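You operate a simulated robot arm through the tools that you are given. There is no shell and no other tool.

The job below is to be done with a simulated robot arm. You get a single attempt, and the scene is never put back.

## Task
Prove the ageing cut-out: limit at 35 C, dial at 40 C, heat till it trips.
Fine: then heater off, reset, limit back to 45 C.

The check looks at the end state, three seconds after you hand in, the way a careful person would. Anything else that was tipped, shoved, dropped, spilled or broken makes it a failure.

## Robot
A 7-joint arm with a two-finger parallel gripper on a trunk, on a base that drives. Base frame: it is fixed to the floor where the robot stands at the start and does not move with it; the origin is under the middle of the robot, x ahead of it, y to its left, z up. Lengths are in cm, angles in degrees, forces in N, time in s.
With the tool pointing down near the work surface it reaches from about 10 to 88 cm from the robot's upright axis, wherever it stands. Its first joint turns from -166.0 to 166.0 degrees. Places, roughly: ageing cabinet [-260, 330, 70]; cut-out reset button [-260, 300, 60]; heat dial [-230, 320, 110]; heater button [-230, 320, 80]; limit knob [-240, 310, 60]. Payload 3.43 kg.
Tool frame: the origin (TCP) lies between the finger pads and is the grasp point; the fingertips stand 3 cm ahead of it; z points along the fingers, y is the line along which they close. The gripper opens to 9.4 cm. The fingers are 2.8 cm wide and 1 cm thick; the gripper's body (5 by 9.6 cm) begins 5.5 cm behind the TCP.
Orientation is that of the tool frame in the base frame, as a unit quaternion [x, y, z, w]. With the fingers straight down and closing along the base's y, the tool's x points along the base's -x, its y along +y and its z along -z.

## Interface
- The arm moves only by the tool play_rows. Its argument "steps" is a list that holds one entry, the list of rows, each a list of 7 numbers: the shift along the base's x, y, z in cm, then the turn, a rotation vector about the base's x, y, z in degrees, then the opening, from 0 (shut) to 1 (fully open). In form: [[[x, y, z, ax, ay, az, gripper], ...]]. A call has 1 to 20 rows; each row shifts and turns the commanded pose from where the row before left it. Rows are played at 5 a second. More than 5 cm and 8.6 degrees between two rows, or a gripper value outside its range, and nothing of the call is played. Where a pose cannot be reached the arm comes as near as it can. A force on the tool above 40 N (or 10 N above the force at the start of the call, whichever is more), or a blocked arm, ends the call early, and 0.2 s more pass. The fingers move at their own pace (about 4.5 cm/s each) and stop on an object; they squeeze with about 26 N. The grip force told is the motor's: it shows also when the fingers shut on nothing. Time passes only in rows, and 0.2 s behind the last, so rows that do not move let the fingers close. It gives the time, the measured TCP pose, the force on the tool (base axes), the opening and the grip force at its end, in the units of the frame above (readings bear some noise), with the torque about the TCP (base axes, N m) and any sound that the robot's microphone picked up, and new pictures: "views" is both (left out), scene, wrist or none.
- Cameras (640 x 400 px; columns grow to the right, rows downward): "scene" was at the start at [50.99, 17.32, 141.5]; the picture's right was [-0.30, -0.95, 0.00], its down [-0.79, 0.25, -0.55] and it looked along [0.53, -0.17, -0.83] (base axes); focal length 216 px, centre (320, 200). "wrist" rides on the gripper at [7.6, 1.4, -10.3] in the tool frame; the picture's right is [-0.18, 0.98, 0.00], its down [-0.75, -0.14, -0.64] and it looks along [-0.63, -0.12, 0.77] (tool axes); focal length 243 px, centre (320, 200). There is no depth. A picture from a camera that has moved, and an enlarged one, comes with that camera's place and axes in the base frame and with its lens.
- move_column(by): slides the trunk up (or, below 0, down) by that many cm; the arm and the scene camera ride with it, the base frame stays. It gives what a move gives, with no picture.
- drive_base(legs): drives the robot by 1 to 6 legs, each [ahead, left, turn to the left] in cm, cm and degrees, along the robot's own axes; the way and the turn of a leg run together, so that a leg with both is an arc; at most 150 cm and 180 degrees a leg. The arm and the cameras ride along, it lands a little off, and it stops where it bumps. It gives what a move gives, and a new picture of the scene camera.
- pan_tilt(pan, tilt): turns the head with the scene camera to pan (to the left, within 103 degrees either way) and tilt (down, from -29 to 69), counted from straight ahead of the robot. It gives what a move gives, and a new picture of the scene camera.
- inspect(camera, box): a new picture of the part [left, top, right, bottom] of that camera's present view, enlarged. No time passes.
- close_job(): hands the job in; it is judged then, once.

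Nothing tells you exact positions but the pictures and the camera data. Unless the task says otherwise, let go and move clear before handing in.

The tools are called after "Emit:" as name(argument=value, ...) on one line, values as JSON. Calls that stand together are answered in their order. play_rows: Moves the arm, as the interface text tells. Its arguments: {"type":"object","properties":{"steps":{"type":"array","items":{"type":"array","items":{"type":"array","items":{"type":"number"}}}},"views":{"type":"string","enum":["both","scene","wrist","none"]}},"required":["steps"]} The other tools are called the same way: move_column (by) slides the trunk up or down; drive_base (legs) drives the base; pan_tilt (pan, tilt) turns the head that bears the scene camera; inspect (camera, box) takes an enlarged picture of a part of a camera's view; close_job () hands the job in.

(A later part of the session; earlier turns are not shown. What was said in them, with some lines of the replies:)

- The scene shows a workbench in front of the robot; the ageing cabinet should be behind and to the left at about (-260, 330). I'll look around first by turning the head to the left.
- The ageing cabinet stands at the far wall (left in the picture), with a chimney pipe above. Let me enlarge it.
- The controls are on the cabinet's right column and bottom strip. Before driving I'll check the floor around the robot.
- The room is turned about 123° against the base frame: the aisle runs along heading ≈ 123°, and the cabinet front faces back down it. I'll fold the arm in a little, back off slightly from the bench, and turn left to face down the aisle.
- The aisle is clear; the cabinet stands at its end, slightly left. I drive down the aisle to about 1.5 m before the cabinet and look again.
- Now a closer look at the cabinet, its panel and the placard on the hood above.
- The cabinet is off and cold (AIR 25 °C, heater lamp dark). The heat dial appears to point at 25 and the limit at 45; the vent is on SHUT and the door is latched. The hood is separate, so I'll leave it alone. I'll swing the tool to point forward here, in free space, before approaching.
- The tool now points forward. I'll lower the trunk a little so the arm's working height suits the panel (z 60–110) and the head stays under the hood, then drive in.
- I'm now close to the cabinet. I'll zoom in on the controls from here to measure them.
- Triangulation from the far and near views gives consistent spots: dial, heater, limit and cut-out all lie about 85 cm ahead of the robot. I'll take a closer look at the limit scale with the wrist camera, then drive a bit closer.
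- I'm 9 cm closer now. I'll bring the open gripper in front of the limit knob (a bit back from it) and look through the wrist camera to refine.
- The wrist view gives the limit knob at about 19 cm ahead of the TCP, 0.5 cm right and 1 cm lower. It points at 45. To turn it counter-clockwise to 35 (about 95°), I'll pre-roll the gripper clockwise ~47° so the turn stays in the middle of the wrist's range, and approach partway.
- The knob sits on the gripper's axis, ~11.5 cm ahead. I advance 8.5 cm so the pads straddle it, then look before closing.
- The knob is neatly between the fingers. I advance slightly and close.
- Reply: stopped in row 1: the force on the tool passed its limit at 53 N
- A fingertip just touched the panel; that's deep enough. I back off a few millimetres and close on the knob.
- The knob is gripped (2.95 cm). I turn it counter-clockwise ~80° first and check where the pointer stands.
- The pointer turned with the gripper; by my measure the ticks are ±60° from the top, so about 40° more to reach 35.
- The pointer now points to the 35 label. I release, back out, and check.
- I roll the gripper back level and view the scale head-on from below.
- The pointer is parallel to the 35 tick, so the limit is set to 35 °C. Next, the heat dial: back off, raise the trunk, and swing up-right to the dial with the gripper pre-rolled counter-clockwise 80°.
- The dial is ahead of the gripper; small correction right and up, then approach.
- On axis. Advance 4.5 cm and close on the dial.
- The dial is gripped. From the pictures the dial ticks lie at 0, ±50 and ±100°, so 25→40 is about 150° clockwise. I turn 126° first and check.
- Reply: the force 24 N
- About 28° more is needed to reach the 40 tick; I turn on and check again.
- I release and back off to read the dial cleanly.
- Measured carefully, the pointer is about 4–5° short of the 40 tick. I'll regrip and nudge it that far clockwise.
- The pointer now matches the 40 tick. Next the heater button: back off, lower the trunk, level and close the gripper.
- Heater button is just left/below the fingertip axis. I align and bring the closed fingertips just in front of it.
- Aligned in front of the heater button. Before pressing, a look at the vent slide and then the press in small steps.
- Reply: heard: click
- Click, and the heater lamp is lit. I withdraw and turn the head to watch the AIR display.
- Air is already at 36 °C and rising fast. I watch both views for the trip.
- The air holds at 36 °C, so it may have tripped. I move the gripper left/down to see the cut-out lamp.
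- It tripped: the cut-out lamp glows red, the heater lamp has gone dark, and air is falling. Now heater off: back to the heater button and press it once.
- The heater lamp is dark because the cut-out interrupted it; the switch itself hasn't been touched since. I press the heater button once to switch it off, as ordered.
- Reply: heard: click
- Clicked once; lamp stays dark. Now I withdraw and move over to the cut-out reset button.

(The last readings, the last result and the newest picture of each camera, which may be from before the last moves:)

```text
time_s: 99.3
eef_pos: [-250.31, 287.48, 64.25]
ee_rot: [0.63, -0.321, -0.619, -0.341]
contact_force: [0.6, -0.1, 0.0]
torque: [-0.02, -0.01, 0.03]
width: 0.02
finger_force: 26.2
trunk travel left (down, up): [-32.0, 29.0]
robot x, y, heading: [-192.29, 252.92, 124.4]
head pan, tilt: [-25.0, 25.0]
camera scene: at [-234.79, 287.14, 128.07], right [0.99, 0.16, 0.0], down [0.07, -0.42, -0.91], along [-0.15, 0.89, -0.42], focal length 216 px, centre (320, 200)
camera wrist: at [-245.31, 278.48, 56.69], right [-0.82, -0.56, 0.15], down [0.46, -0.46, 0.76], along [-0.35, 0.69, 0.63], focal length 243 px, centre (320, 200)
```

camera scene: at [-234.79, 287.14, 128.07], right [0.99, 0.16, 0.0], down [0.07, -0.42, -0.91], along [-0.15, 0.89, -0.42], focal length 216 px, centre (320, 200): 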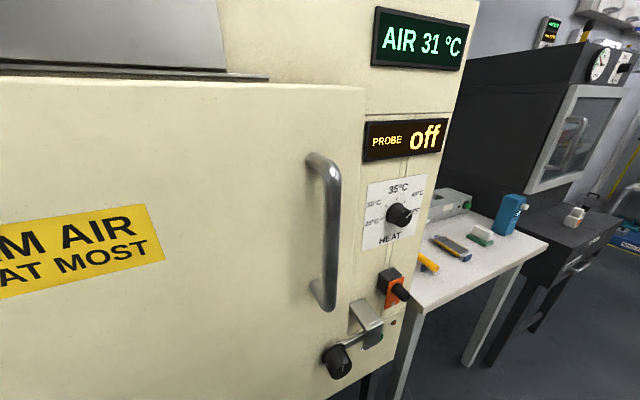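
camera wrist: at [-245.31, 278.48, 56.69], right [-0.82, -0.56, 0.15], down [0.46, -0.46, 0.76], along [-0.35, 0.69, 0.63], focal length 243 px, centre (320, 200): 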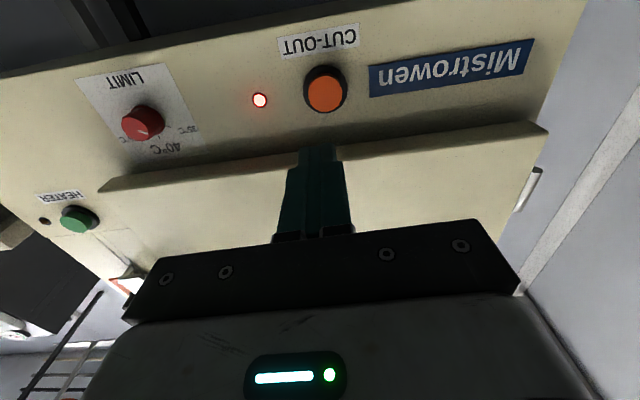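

Air has cooled to 31 °C, below the 35 limit. I align on the cut-out button and approach it.

Emit:
play_rows(steps=[[[-0.58, -0.4, -0.5, 0, 0, 0, 0.0], [-1.7, 2.48, 0, 0, 0, 0, 0.0], [-1.7, 2.48, 0, 0, 0, 0, 0.0], [-1.13, 1.65, 0, 0, 0, 0, 0.0], [-0.85, 1.24, 0, 0, 0, 0, 0.0], [0, 0, 0, 0, 0, 0, 0.0]]], views="wrist")

```text
time_s: 100.7
eef_pos: [-256.15, 295.24, 63.79]
ee_rot: [0.631, -0.319, -0.619, -0.341]
contact_force: [0.4, 0.0, 0.0]
torque: [0.02, 0.01, 0.03]
width: 0.01
finger_force: 26.2
trunk travel left (down, up): [-32.0, 29.0]
robot x, y, heading: [-192.04, 253.04, 124.4]
head pan, tilt: [-25.0, 25.0]
camera wrist: at [-251.32, 286.08, 56.16], right [-0.82, -0.56, 0.15], down [0.46, -0.46, 0.76], along [-0.35, 0.69, 0.63], focal length 243 px, centre (320, 200)
```

wrist: 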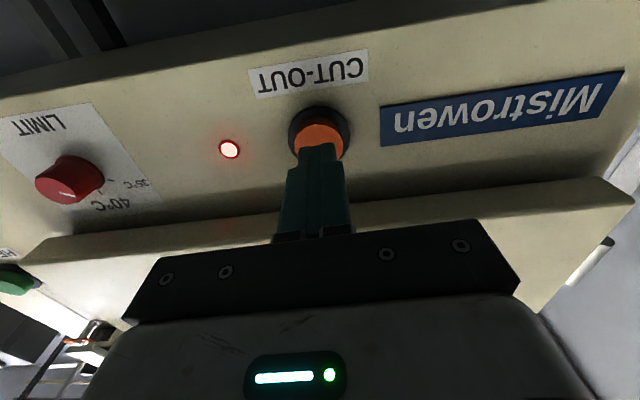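

Emit:
play_rows(steps=[[[-0.17, 0.25, 0, 0, 0, 0, 0.0], [-0.17, 0.25, 0, 0, 0, 0, 0.0], [-0.17, 0.25, 0, 0, 0, 0, 0.0], [-0.17, 0.25, 0, 0, 0, 0, 0.0], [-0.17, 0.25, 0, 0, 0, 0, 0.0], [-0.17, 0.25, 0, 0, 0, 0, 0.0], [-0.17, 0.25, 0, 0, 0, 0, 0.0], [-0.17, 0.25, 0, 0, 0, 0, 0.0]]], views="wrist")

```text
time_s: 102.5
eef_pos: [-257.5, 297.16, 63.79]
ee_rot: [0.63, -0.321, -0.62, -0.34]
contact_force: [1.8, -2.4, 1.3]
torque: [0.02, 0.07, -0.04]
width: 0.0
finger_force: 26.0
trunk travel left (down, up): [-32.0, 29.0]
robot x, y, heading: [-192.14, 252.67, 124.2]
head pan, tilt: [-25.0, 25.0]
heard: click
camera wrist: at [-252.67, 288.04, 56.19], right [-0.82, -0.56, 0.15], down [0.46, -0.46, 0.76], along [-0.35, 0.69, 0.63], focal length 243 px, centre (320, 200)
```

wrist: 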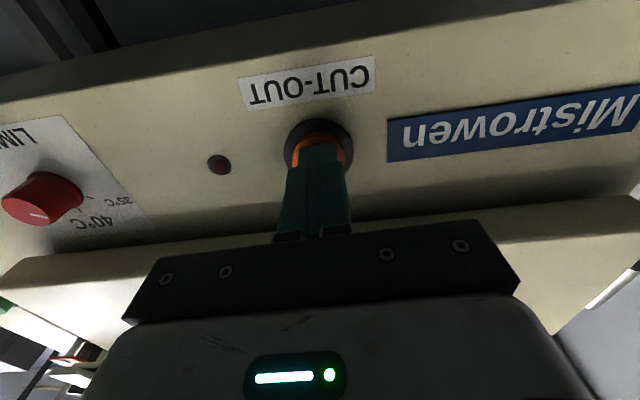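

Click — the cut-out lamp is out. I withdraw and check that the heater lamp stays dark.

Emit:
play_rows(steps=[[[1.13, -1.65, 0, 0, 0, 0, 0.0], [1.13, -1.65, 0, 0, 0, 0, 0.0], [1.13, -1.65, 0, 0, 0, 0, 0.0], [1.13, -1.65, 0, 0, 0, 0, 0.0], [1.13, -1.65, 0, 0, 0, 0, 0.0], [1.13, -1.65, 0, 0, 0, 0, 0.0], [0, 0, 0, 0, 0, 0, 0.0]]])

Emit:
inspect(camera="scene", box=[300, 170, 460, 400])

Emit:
inspect(camera="wrist", box=[0, 40, 360, 260])

```text
time_s: 104.1
eef_pos: [-250.73, 287.27, 63.97]
ee_rot: [0.63, -0.321, -0.62, -0.34]
contact_force: [-1.2, 0.4, -1.1]
torque: [0.01, 0.01, 0.0]
width: 0.01
finger_force: 26.2
trunk travel left (down, up): [-32.0, 29.0]
robot x, y, heading: [-192.12, 252.62, 124.5]
head pan, tilt: [-25.0, 25.0]
camera scene: at [-234.79, 287.14, 128.07], right [0.99, 0.16, 0.0], down [0.07, -0.42, -0.91], along [-0.15, 0.89, -0.42], focal length 216 px, centre (320, 200)
camera wrist: at [-245.88, 278.14, 56.3], right [-0.82, -0.56, 0.15], down [0.46, -0.46, 0.76], along [-0.35, 0.69, 0.63], focal length 243 px, centre (320, 200)
```

scene: 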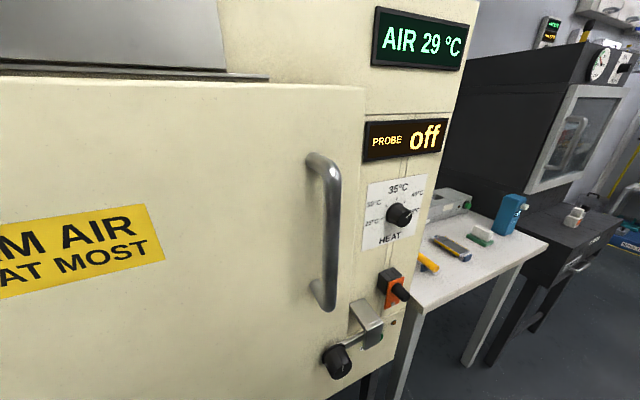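
wrist: 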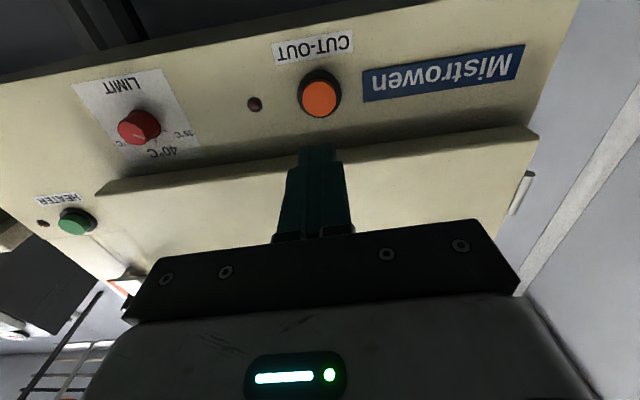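

```text
1.74 times, centred on (380, 285) of scene
camera zoom: at [-234.79, 287.14, 128.07], right [0.99, 0.16, 0.0], down [0.07, -0.42, -0.91], along [-0.15, 0.89, -0.42], focal length 376 px, centre (216, 52)
```

zoom: 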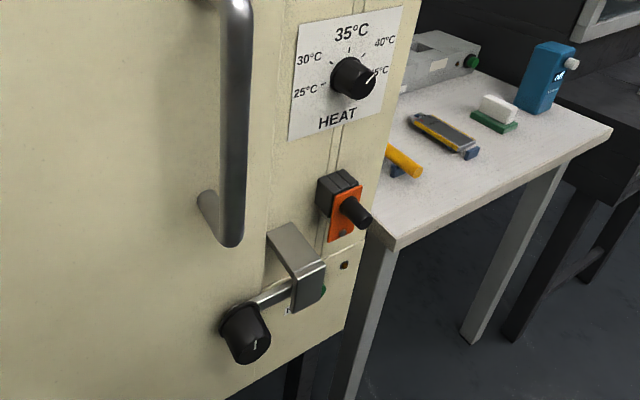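

```text
1.78 times, centred on (180, 150) of wrist
camera zoom: at [-245.88, 278.14, 56.3], right [-0.82, -0.56, 0.15], down [0.46, -0.46, 0.76], along [-0.35, 0.69, 0.63], focal length 431 px, centre (569, 289)
```

zoom: 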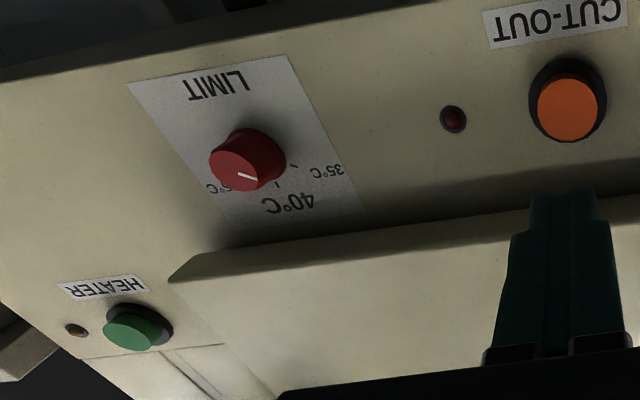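

Both lamps are dark and air keeps falling (29 °C): heater off and cut-out reset. Now back to the limit knob, pre-rolled counter-clockwise as at the end of the first turn.

Emit:
play_rows(steps=[[[1.861, 1.275, 0.03, 4.49, -6.56, 0, 0.2], [1.861, 1.275, 0.03, 4.49, -6.56, 0, 0.45], [1.861, 1.275, 0.03, 4.49, -6.56, 0, 0.45], [1.861, 1.275, 0.03, 4.49, -6.56, 0, 0.45], [1.861, 1.275, 0.03, 4.49, -6.56, 0, 0.45], [1.861, 1.275, 0.03, 4.49, -6.56, 0, 0.45], [1.861, 1.275, 0.03, 4.49, -6.56, 0, 0.45], [1.861, 1.275, 0.03, 4.49, -6.56, 0, 0.45], [1.861, 1.275, 0.0, 4.49, -6.56, 0, 0.45], [0, 0, 0, 0, 0, 0, 0.45], [-1.13, 1.65, 0, 0, 0, 0, 0.45], [-1.13, 1.65, 0, 0, 0, 0, 0.45], [0, 0, 0, 0, 0, 0, 0.45]]], views="wrist")

Emit:
inspect(camera="wrist", box=[240, 20, 400, 140])

```text
time_s: 106.9
eef_pos: [-236.51, 302.13, 63.93]
ee_rot: [0.698, 0.109, -0.305, -0.639]
contact_force: [-0.5, -0.3, 0.6]
torque: [-0.01, 0.01, 0.03]
width: 4.25
finger_force: 0.0
trunk travel left (down, up): [-32.0, 29.0]
robot x, y, heading: [-192.21, 252.65, 124.6]
head pan, tilt: [-25.0, 25.0]
camera wrist: at [-224.88, 297.52, 60.49], right [-0.38, -0.26, -0.89], down [-0.2, -0.92, 0.35], along [-0.9, 0.31, 0.29], focal length 243 px, centre (320, 200)
```

wrist: 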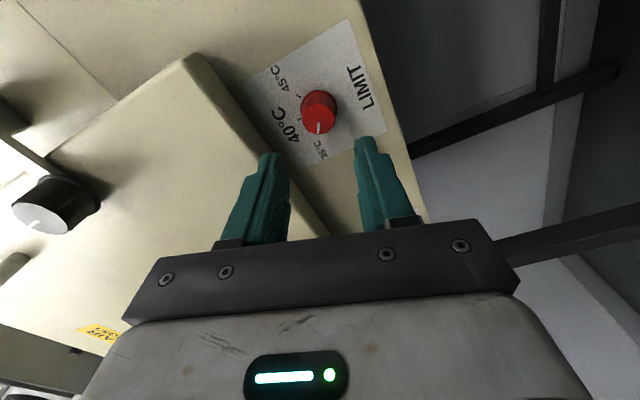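

```text
3.33 times, centred on (320, 80) of wrist
camera zoom: at [-224.88, 297.52, 60.49], right [-0.38, -0.26, -0.89], down [-0.2, -0.92, 0.35], along [-0.9, 0.31, 0.29], focal length 809 px, centre (320, 600)
```

zoom: 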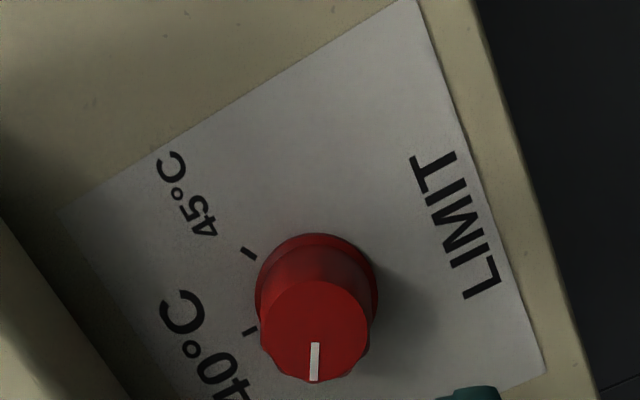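

Knob is on axis. Advance and grip.

Emit:
play_rows(steps=[[[-1.13, 1.65, 0.1, 0, 0, 0, 0.45], [-1.13, 1.65, 0.1, 0, 0, 0, 0.45], [-1.13, 1.65, 0, 0, 0, 0, 0.45], [-0.85, 1.24, 0, 0, 0, 0, 0.45], [-0.6, 0.87, 0, 0, 0, 0, 0.45], [0, 0, 0, 0, 0, 0, 0.2], [0, 0, 0, 0, 0, 0, 0.2], [0, 0, 0, 0, 0, 0, 0.2], [0, 0, 0, 0, 0, 0, 0.2], [0, 0, 0, 0, 0, 0, 0.2]]], views="wrist")

```text
time_s: 109.1
eef_pos: [-241.28, 309.08, 64.22]
ee_rot: [0.698, 0.109, -0.305, -0.639]
contact_force: [-1.4, 0.5, 0.7]
torque: [-0.18, -0.04, 0.01]
width: 2.97
finger_force: 44.9
trunk travel left (down, up): [-32.0, 29.0]
robot x, y, heading: [-192.03, 252.73, 124.5]
head pan, tilt: [-25.0, 25.0]
camera wrist: at [-229.73, 304.55, 60.65], right [-0.38, -0.26, -0.89], down [-0.2, -0.92, 0.35], along [-0.9, 0.31, 0.29], focal length 243 px, centre (320, 200)
```

wrist: 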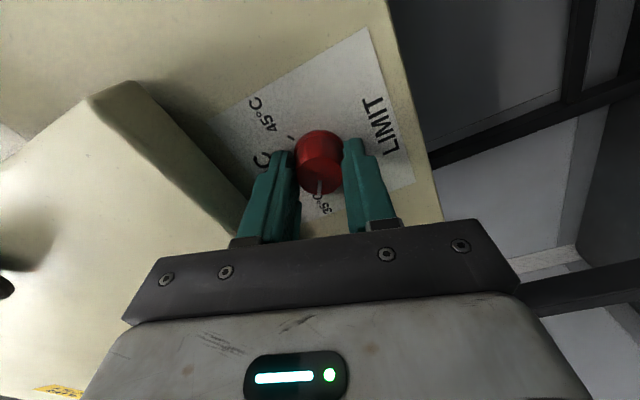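

Gripped. Turn clockwise 120° back to 45.

Emit:
play_rows(steps=[[[0, 0, 0, -4.52, 6.6, 0, 0.2], [0, 0, 0, -4.52, 6.6, 0, 0.2], [0, 0, 0, -4.52, 6.6, 0, 0.2], [0, 0, 0, -4.52, 6.6, 0, 0.2], [0, 0, 0, -4.52, 6.6, 0, 0.2], [0, 0, 0, -4.52, 6.6, 0, 0.2], [0, 0, 0, -4.52, 6.6, 0, 0.2], [0, 0, 0, -4.52, 6.6, 0, 0.2], [0, 0, 0, -4.52, 6.6, 0, 0.2], [0, 0, 0, -4.52, 6.6, 0, 0.2], [0, 0, 0, -4.52, 6.6, 0, 0.2], [0, 0, 0, -4.52, 6.6, 0, 0.2], [0, 0, 0, -4.52, 6.6, 0, 0.2], [0, 0, 0, -4.52, 6.6, 0, 0.2], [0, 0, 0, -4.52, 6.6, 0, 0.2], [0, 0, 0, 0, 0, 0, 0.2]]], views="wrist")

Emit:
inspect(camera="wrist", box=[250, 100, 390, 240])

```text
time_s: 112.5
eef_pos: [-241.19, 309.05, 64.31]
ee_rot: [-0.445, 0.552, 0.703, 0.053]
contact_force: [-12.7, -11.4, -13.9]
torque: [-0.1, -0.04, 0.56]
width: 2.98
finger_force: 44.8
trunk travel left (down, up): [-32.0, 29.0]
robot x, y, heading: [-192.39, 252.64, 124.8]
head pan, tilt: [-25.0, 25.0]
camera wrist: at [-240.76, 296.95, 60.12], right [-0.45, -0.3, 0.84], down [0.89, -0.16, 0.42], along [0.01, 0.94, 0.34], focal length 243 px, centre (320, 200)
```

wrist: 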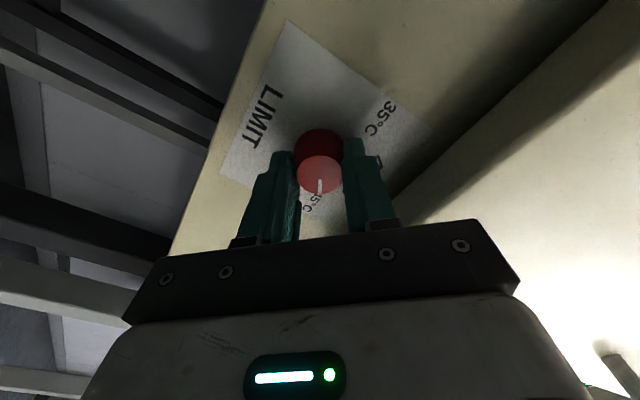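

```text
2.86 times, centred on (320, 170) of wrist
camera zoom: at [-240.76, 296.95, 60.12], right [-0.45, -0.3, 0.84], down [0.89, -0.16, 0.42], along [0.01, 0.94, 0.34], focal length 693 px, centre (320, 286)
```

zoom: 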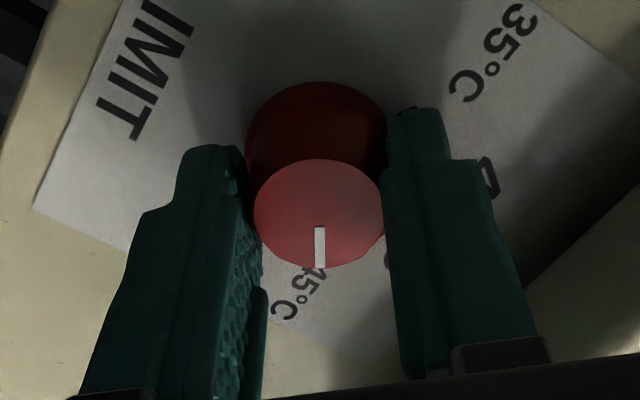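

The pointer sits as it did originally at 45. Release, back out, level the gripper and verify.

Emit:
play_rows(steps=[[[0, 0, 0, 0, 0, 0, 0.45], [0, 0, 0, 0, 0, 0, 0.45], [0, 0, 0, 0, 0, 0, 0.45], [1.13, -1.65, 0, 0, 0, 0, 0.45], [1.13, -1.65, 0, 0, 0, 0, 0.45], [1.13, -1.65, 0, 0, 0, 0, 0.45], [1.13, -1.65, 0, 0, 0, 0, 0.45], [1.13, -1.65, 0, 0, 0, 0, 0.45], [0, 0, 0, 4.42, -6.45, 0, 0.45], [0, 0, 0, 4.42, -6.45, 0, 0.45], [0, 0, 0, 4.42, -6.45, 0, 0.45], [0, 0, 0, 4.42, -6.45, 0, 0.45], [0, 0, 0, 4.42, -6.45, 0, 0.45], [0, 0, 0, 4.42, -6.45, 0, 0.45], [0, 0, 0, 0, 0, 0, 0.45]]])

Emit:
inspect(camera="wrist", box=[240, 30, 400, 140])

```text
time_s: 115.7
eef_pos: [-235.51, 300.87, 64.25]
ee_rot: [0.627, -0.328, -0.624, -0.332]
contact_force: [-0.1, -0.1, -1.2]
torque: [-0.01, 0.0, 0.0]
width: 4.24
finger_force: 0.0
trunk travel left (down, up): [-32.0, 29.0]
robot x, y, heading: [-192.18, 252.69, 124.7]
head pan, tilt: [-25.0, 25.0]
camera scene: at [-234.78, 287.14, 128.07], right [0.99, 0.16, 0.0], down [0.07, -0.42, -0.91], along [-0.15, 0.89, -0.42], focal length 216 px, centre (320, 200)
camera wrist: at [-230.78, 291.59, 56.69], right [-0.81, -0.55, 0.18], down [0.47, -0.45, 0.76], along [-0.34, 0.7, 0.63], focal length 243 px, centre (320, 200)
```

scene: 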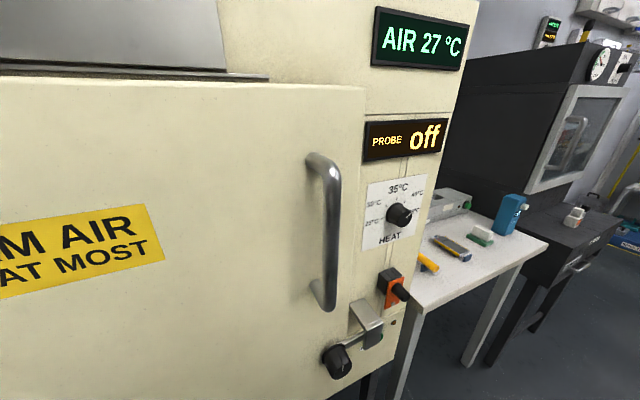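
wrist: 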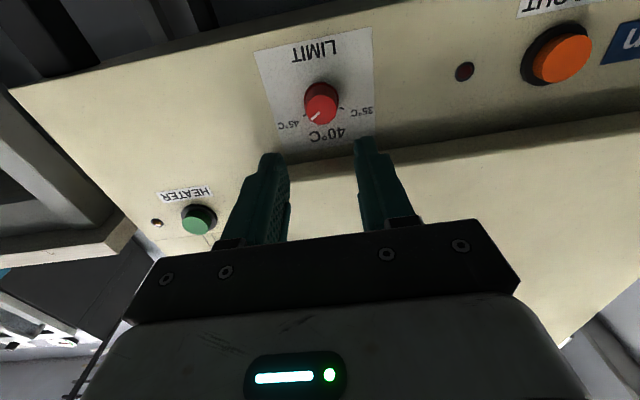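

```text
3.64 times, centred on (320, 85) of wrist
camera zoom: at [-230.78, 291.59, 56.69], right [-0.81, -0.55, 0.18], down [0.47, -0.45, 0.76], along [-0.34, 0.7, 0.63], focal length 882 px, centre (320, 618)
```

zoom: 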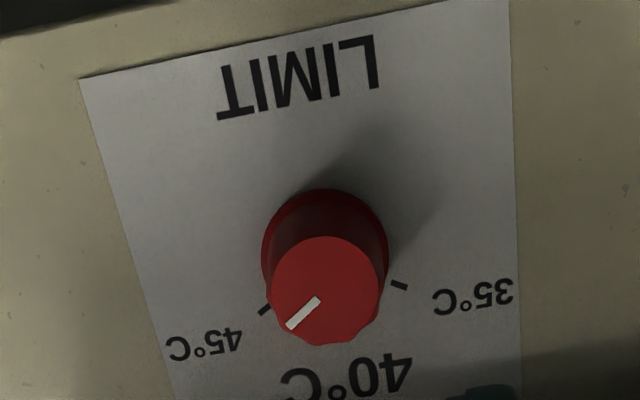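

Limit reads 45 (measured 58.5° vs tick 60°, the same as at the start). I withdraw clear and do a last check of the whole panel.

Emit:
play_rows(steps=[[[1.7, -2.48, 0, 0, 0, 0, 0.3], [1.7, -2.48, 0, 0, 0, 0, 0.3], [1.7, -2.48, 0, 0, 0, 0, 0.3], [1.7, -2.48, 0, 0, 0, 0, 0.3], [0, 0, 0, 0, 0, 0, 0.3]]], views="none")

Emit:
drive_base(legs=[[-35, 0, 0]])

Emit:
pan_tilt(pan=-5, tilt=30)

Emit:
inspect(camera="scene", box=[330, 100, 470, 200])

Emit:
inspect(camera="scene", box=[180, 60, 480, 320])

```text
time_s: 116.9
eef_pos: [-228.77, 291.0, 64.38]
ee_rot: [0.626, -0.329, -0.625, -0.331]
contact_force: [0.2, -0.6, -0.2]
torque: [0.01, -0.01, 0.01]
width: 2.81
finger_force: 0.0
trunk travel left (down, up): [-32.0, 29.0]
robot x, y, heading: [-191.6, 252.85, 124.4]
head pan, tilt: [-25.0, 25.0]
```

```text
time_s: 119.2
eef_pos: [-209.27, 262.5, 64.33]
ee_rot: [0.626, -0.33, -0.624, -0.332]
contact_force: [0.2, 0.0, 1.0]
torque: [0.04, -0.01, -0.04]
width: 2.81
finger_force: 0.1
trunk travel left (down, up): [-32.0, 29.0]
robot x, y, heading: [-172.66, 224.01, 124.2]
head pan, tilt: [-25.0, 25.0]
camera scene: at [-215.16, 258.82, 128.06], right [0.99, 0.16, 0.0], down [0.07, -0.42, -0.91], along [-0.15, 0.89, -0.42], focal length 216 px, centre (320, 200)
```

scene: 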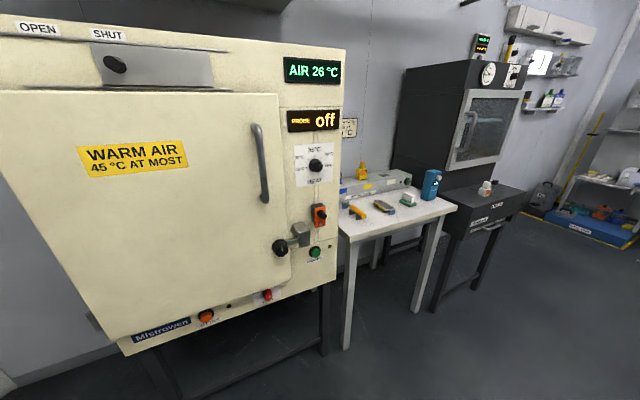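

```text
time_s: 120.0
eef_pos: [-209.17, 262.61, 64.36]
ee_rot: [0.625, -0.331, -0.623, -0.334]
contact_force: [-0.2, 0.3, -1.1]
torque: [-0.04, 0.01, -0.02]
width: 2.83
finger_force: 0.0
trunk travel left (down, up): [-32.0, 29.0]
robot x, y, heading: [-172.19, 224.06, 124.4]
head pan, tilt: [-5.0, 30.0]
camera scene: at [-218.09, 257.61, 127.27], right [0.87, 0.49, 0.0], down [0.24, -0.44, -0.87], along [-0.42, 0.76, -0.5], focal length 216 px, centre (320, 200)
```

scene: 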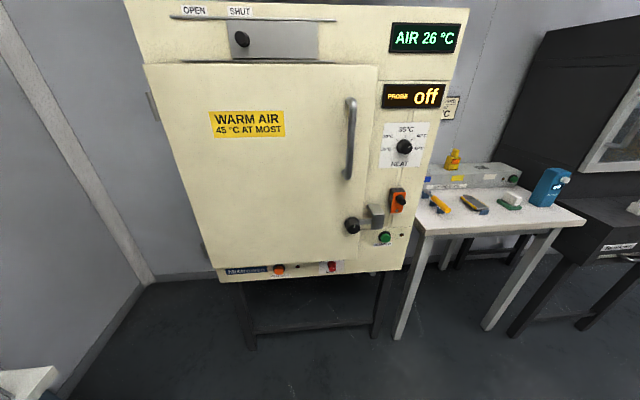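

```text
4.00 times, centred on (400, 150) of scene
camera zoom: at [-218.09, 257.61, 127.27], right [0.87, 0.49, 0.0], down [0.24, -0.44, -0.87], along [-0.42, 0.76, -0.5], focal length 864 px, centre (0, 400)
```

zoom: 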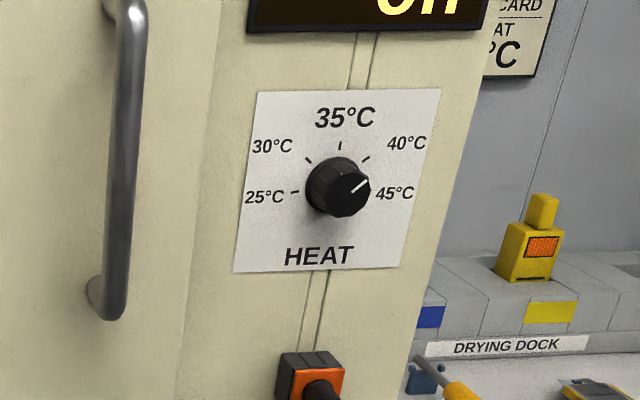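

```text
1.54 times, centred on (330, 190) of scene
camera zoom: at [-218.09, 257.61, 127.27], right [0.87, 0.49, 0.0], down [0.24, -0.44, -0.87], along [-0.42, 0.76, -0.5], focal length 332 px, centre (305, 215)
```

zoom: 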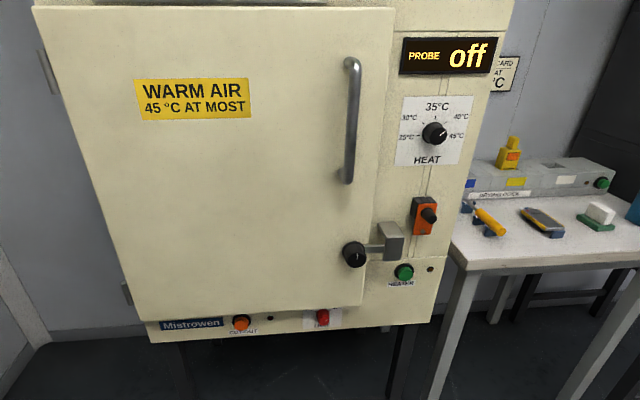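

All lamps are dark, air is at 26 °C, dial on 40, door and vent unchanged. One item at the neighbouring drying dock is hidden by the cabinet edge; I shift right to confirm nothing there was disturbed.

Emit:
drive_base(legs=[[-15, -30, 0]])

Emit:
inspect(camera="scene", box=[260, 80, 460, 240])

Emit:
inspect(camera="scene", box=[150, 190, 350, 290])

```text
time_s: 122.2
eef_pos: [-176.39, 266.81, 64.48]
ee_rot: [0.626, -0.329, -0.624, -0.332]
contact_force: [0.9, 0.4, 0.4]
torque: [0.01, 0.0, 0.0]
width: 2.85
finger_force: 0.1
trunk travel left (down, up): [-32.0, 29.0]
robot x, y, heading: [-139.95, 228.46, 124.3]
head pan, tilt: [-5.0, 30.0]
camera scene: at [-185.44, 261.64, 127.27], right [0.87, 0.49, 0.0], down [0.24, -0.44, -0.87], along [-0.42, 0.76, -0.5], focal length 216 px, centre (320, 200)
```

scene: 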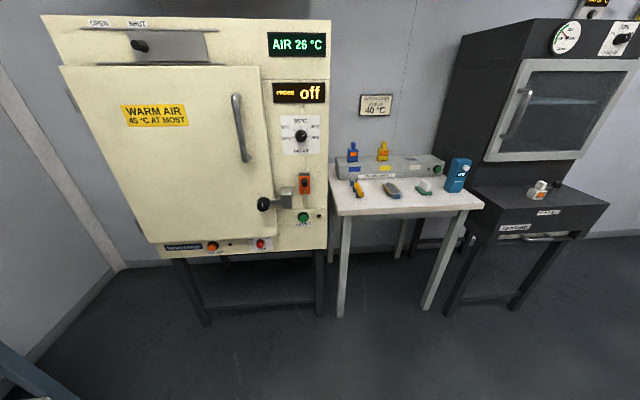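

```text
2.50 times, centred on (360, 160) of scene
camera zoom: at [-185.44, 261.64, 127.27], right [0.87, 0.49, 0.0], down [0.24, -0.44, -0.87], along [-0.42, 0.76, -0.5], focal length 540 px, centre (220, 300)
```

zoom: 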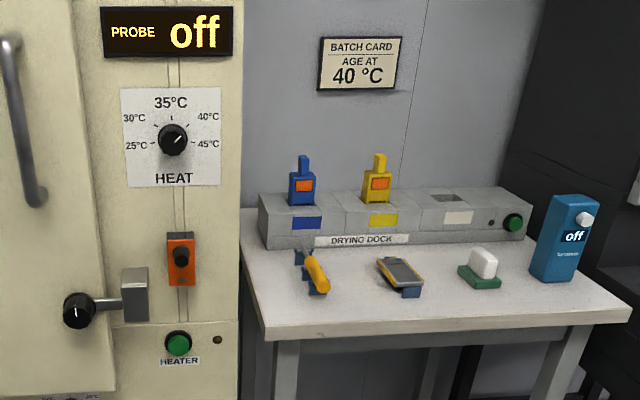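

```text
3.20 times, centred on (250, 240) of scene
camera zoom: at [-185.44, 261.64, 127.27], right [0.87, 0.49, 0.0], down [0.24, -0.44, -0.87], along [-0.42, 0.76, -0.5], focal length 691 px, centre (544, 72)
```

zoom: 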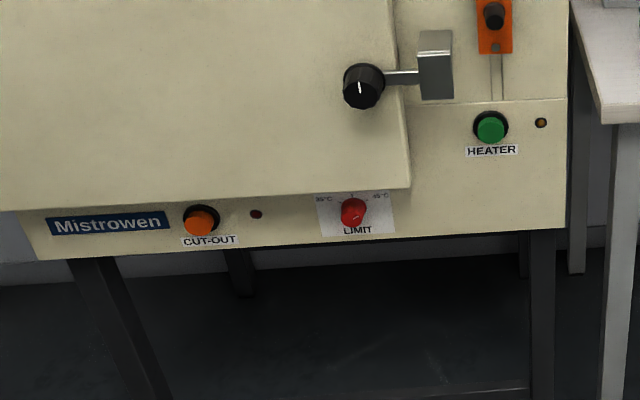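

Everything around is in place. One last close look at the limit pointer from here.

Emit:
inspect(camera="scene", box=[240, 228, 290, 260])

Emit:
inspect(camera="scene", box=[275, 110, 330, 160])

```text
12.50 times, centred on (265, 244) of scene
camera zoom: at [-185.44, 261.64, 127.27], right [0.87, 0.49, 0.0], down [0.24, -0.44, -0.87], along [-0.42, 0.76, -0.5], focal length 2701 px, centre (1008, -350)
```

zoom: 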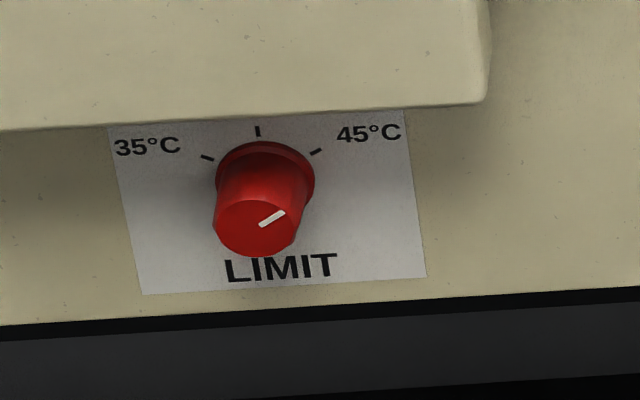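

```text
8.00 times, centred on (302, 135) of scene
camera zoom: at [-185.44, 261.64, 127.27], right [0.87, 0.49, 0.0], down [0.24, -0.44, -0.87], along [-0.42, 0.76, -0.5], focal length 1728 px, centre (460, 720)
```

zoom: 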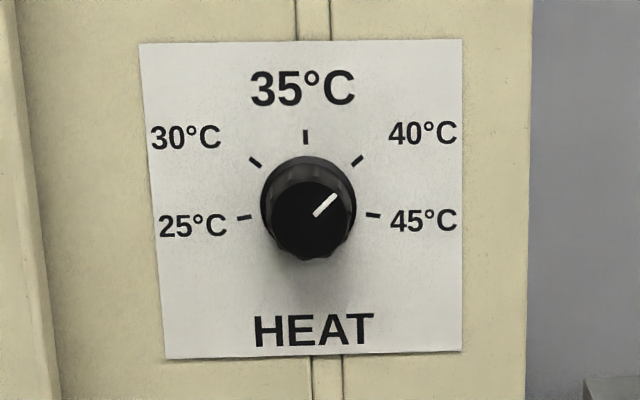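

The job is done. The dial points along its 40 tick and the limit along its 45 tick. The cut-out tripped at 36 °C and has been reset, the heater is off, and nothing else moved. Handing in.

Emit:
close_job()

```text
The job is handed in.
```

The cut-out works. With the limit at 35 °C and the dial at 40 °C, it tripped at about 36 °C on the AIR display. The red cut-out lamp came on, the heater lamp went out and the air started to cool.

How I left the cabinet at hand-in:
- **Heater:** off. I pressed its button once after the trip, and the lamp stayed dark after the reset.
- **Cut-out:** reset, lamp dark. The air had cooled to about 30 °C by then, below the limit.
- **Limit:** back at 45 °C, pointing along its tick to within about 2°.
- **Dial:** still at 40 °C, since you didn't ask for it to go back. It was at 25 °C at the start.
- **Air:** 26 °C and still falling when I last looked.

The door, vent, hood and drying dock look as they did at the start. One fingertip touched the front panel while I was lining up on the limit knob; I saw no mark. The arm is clear of the cabinet.
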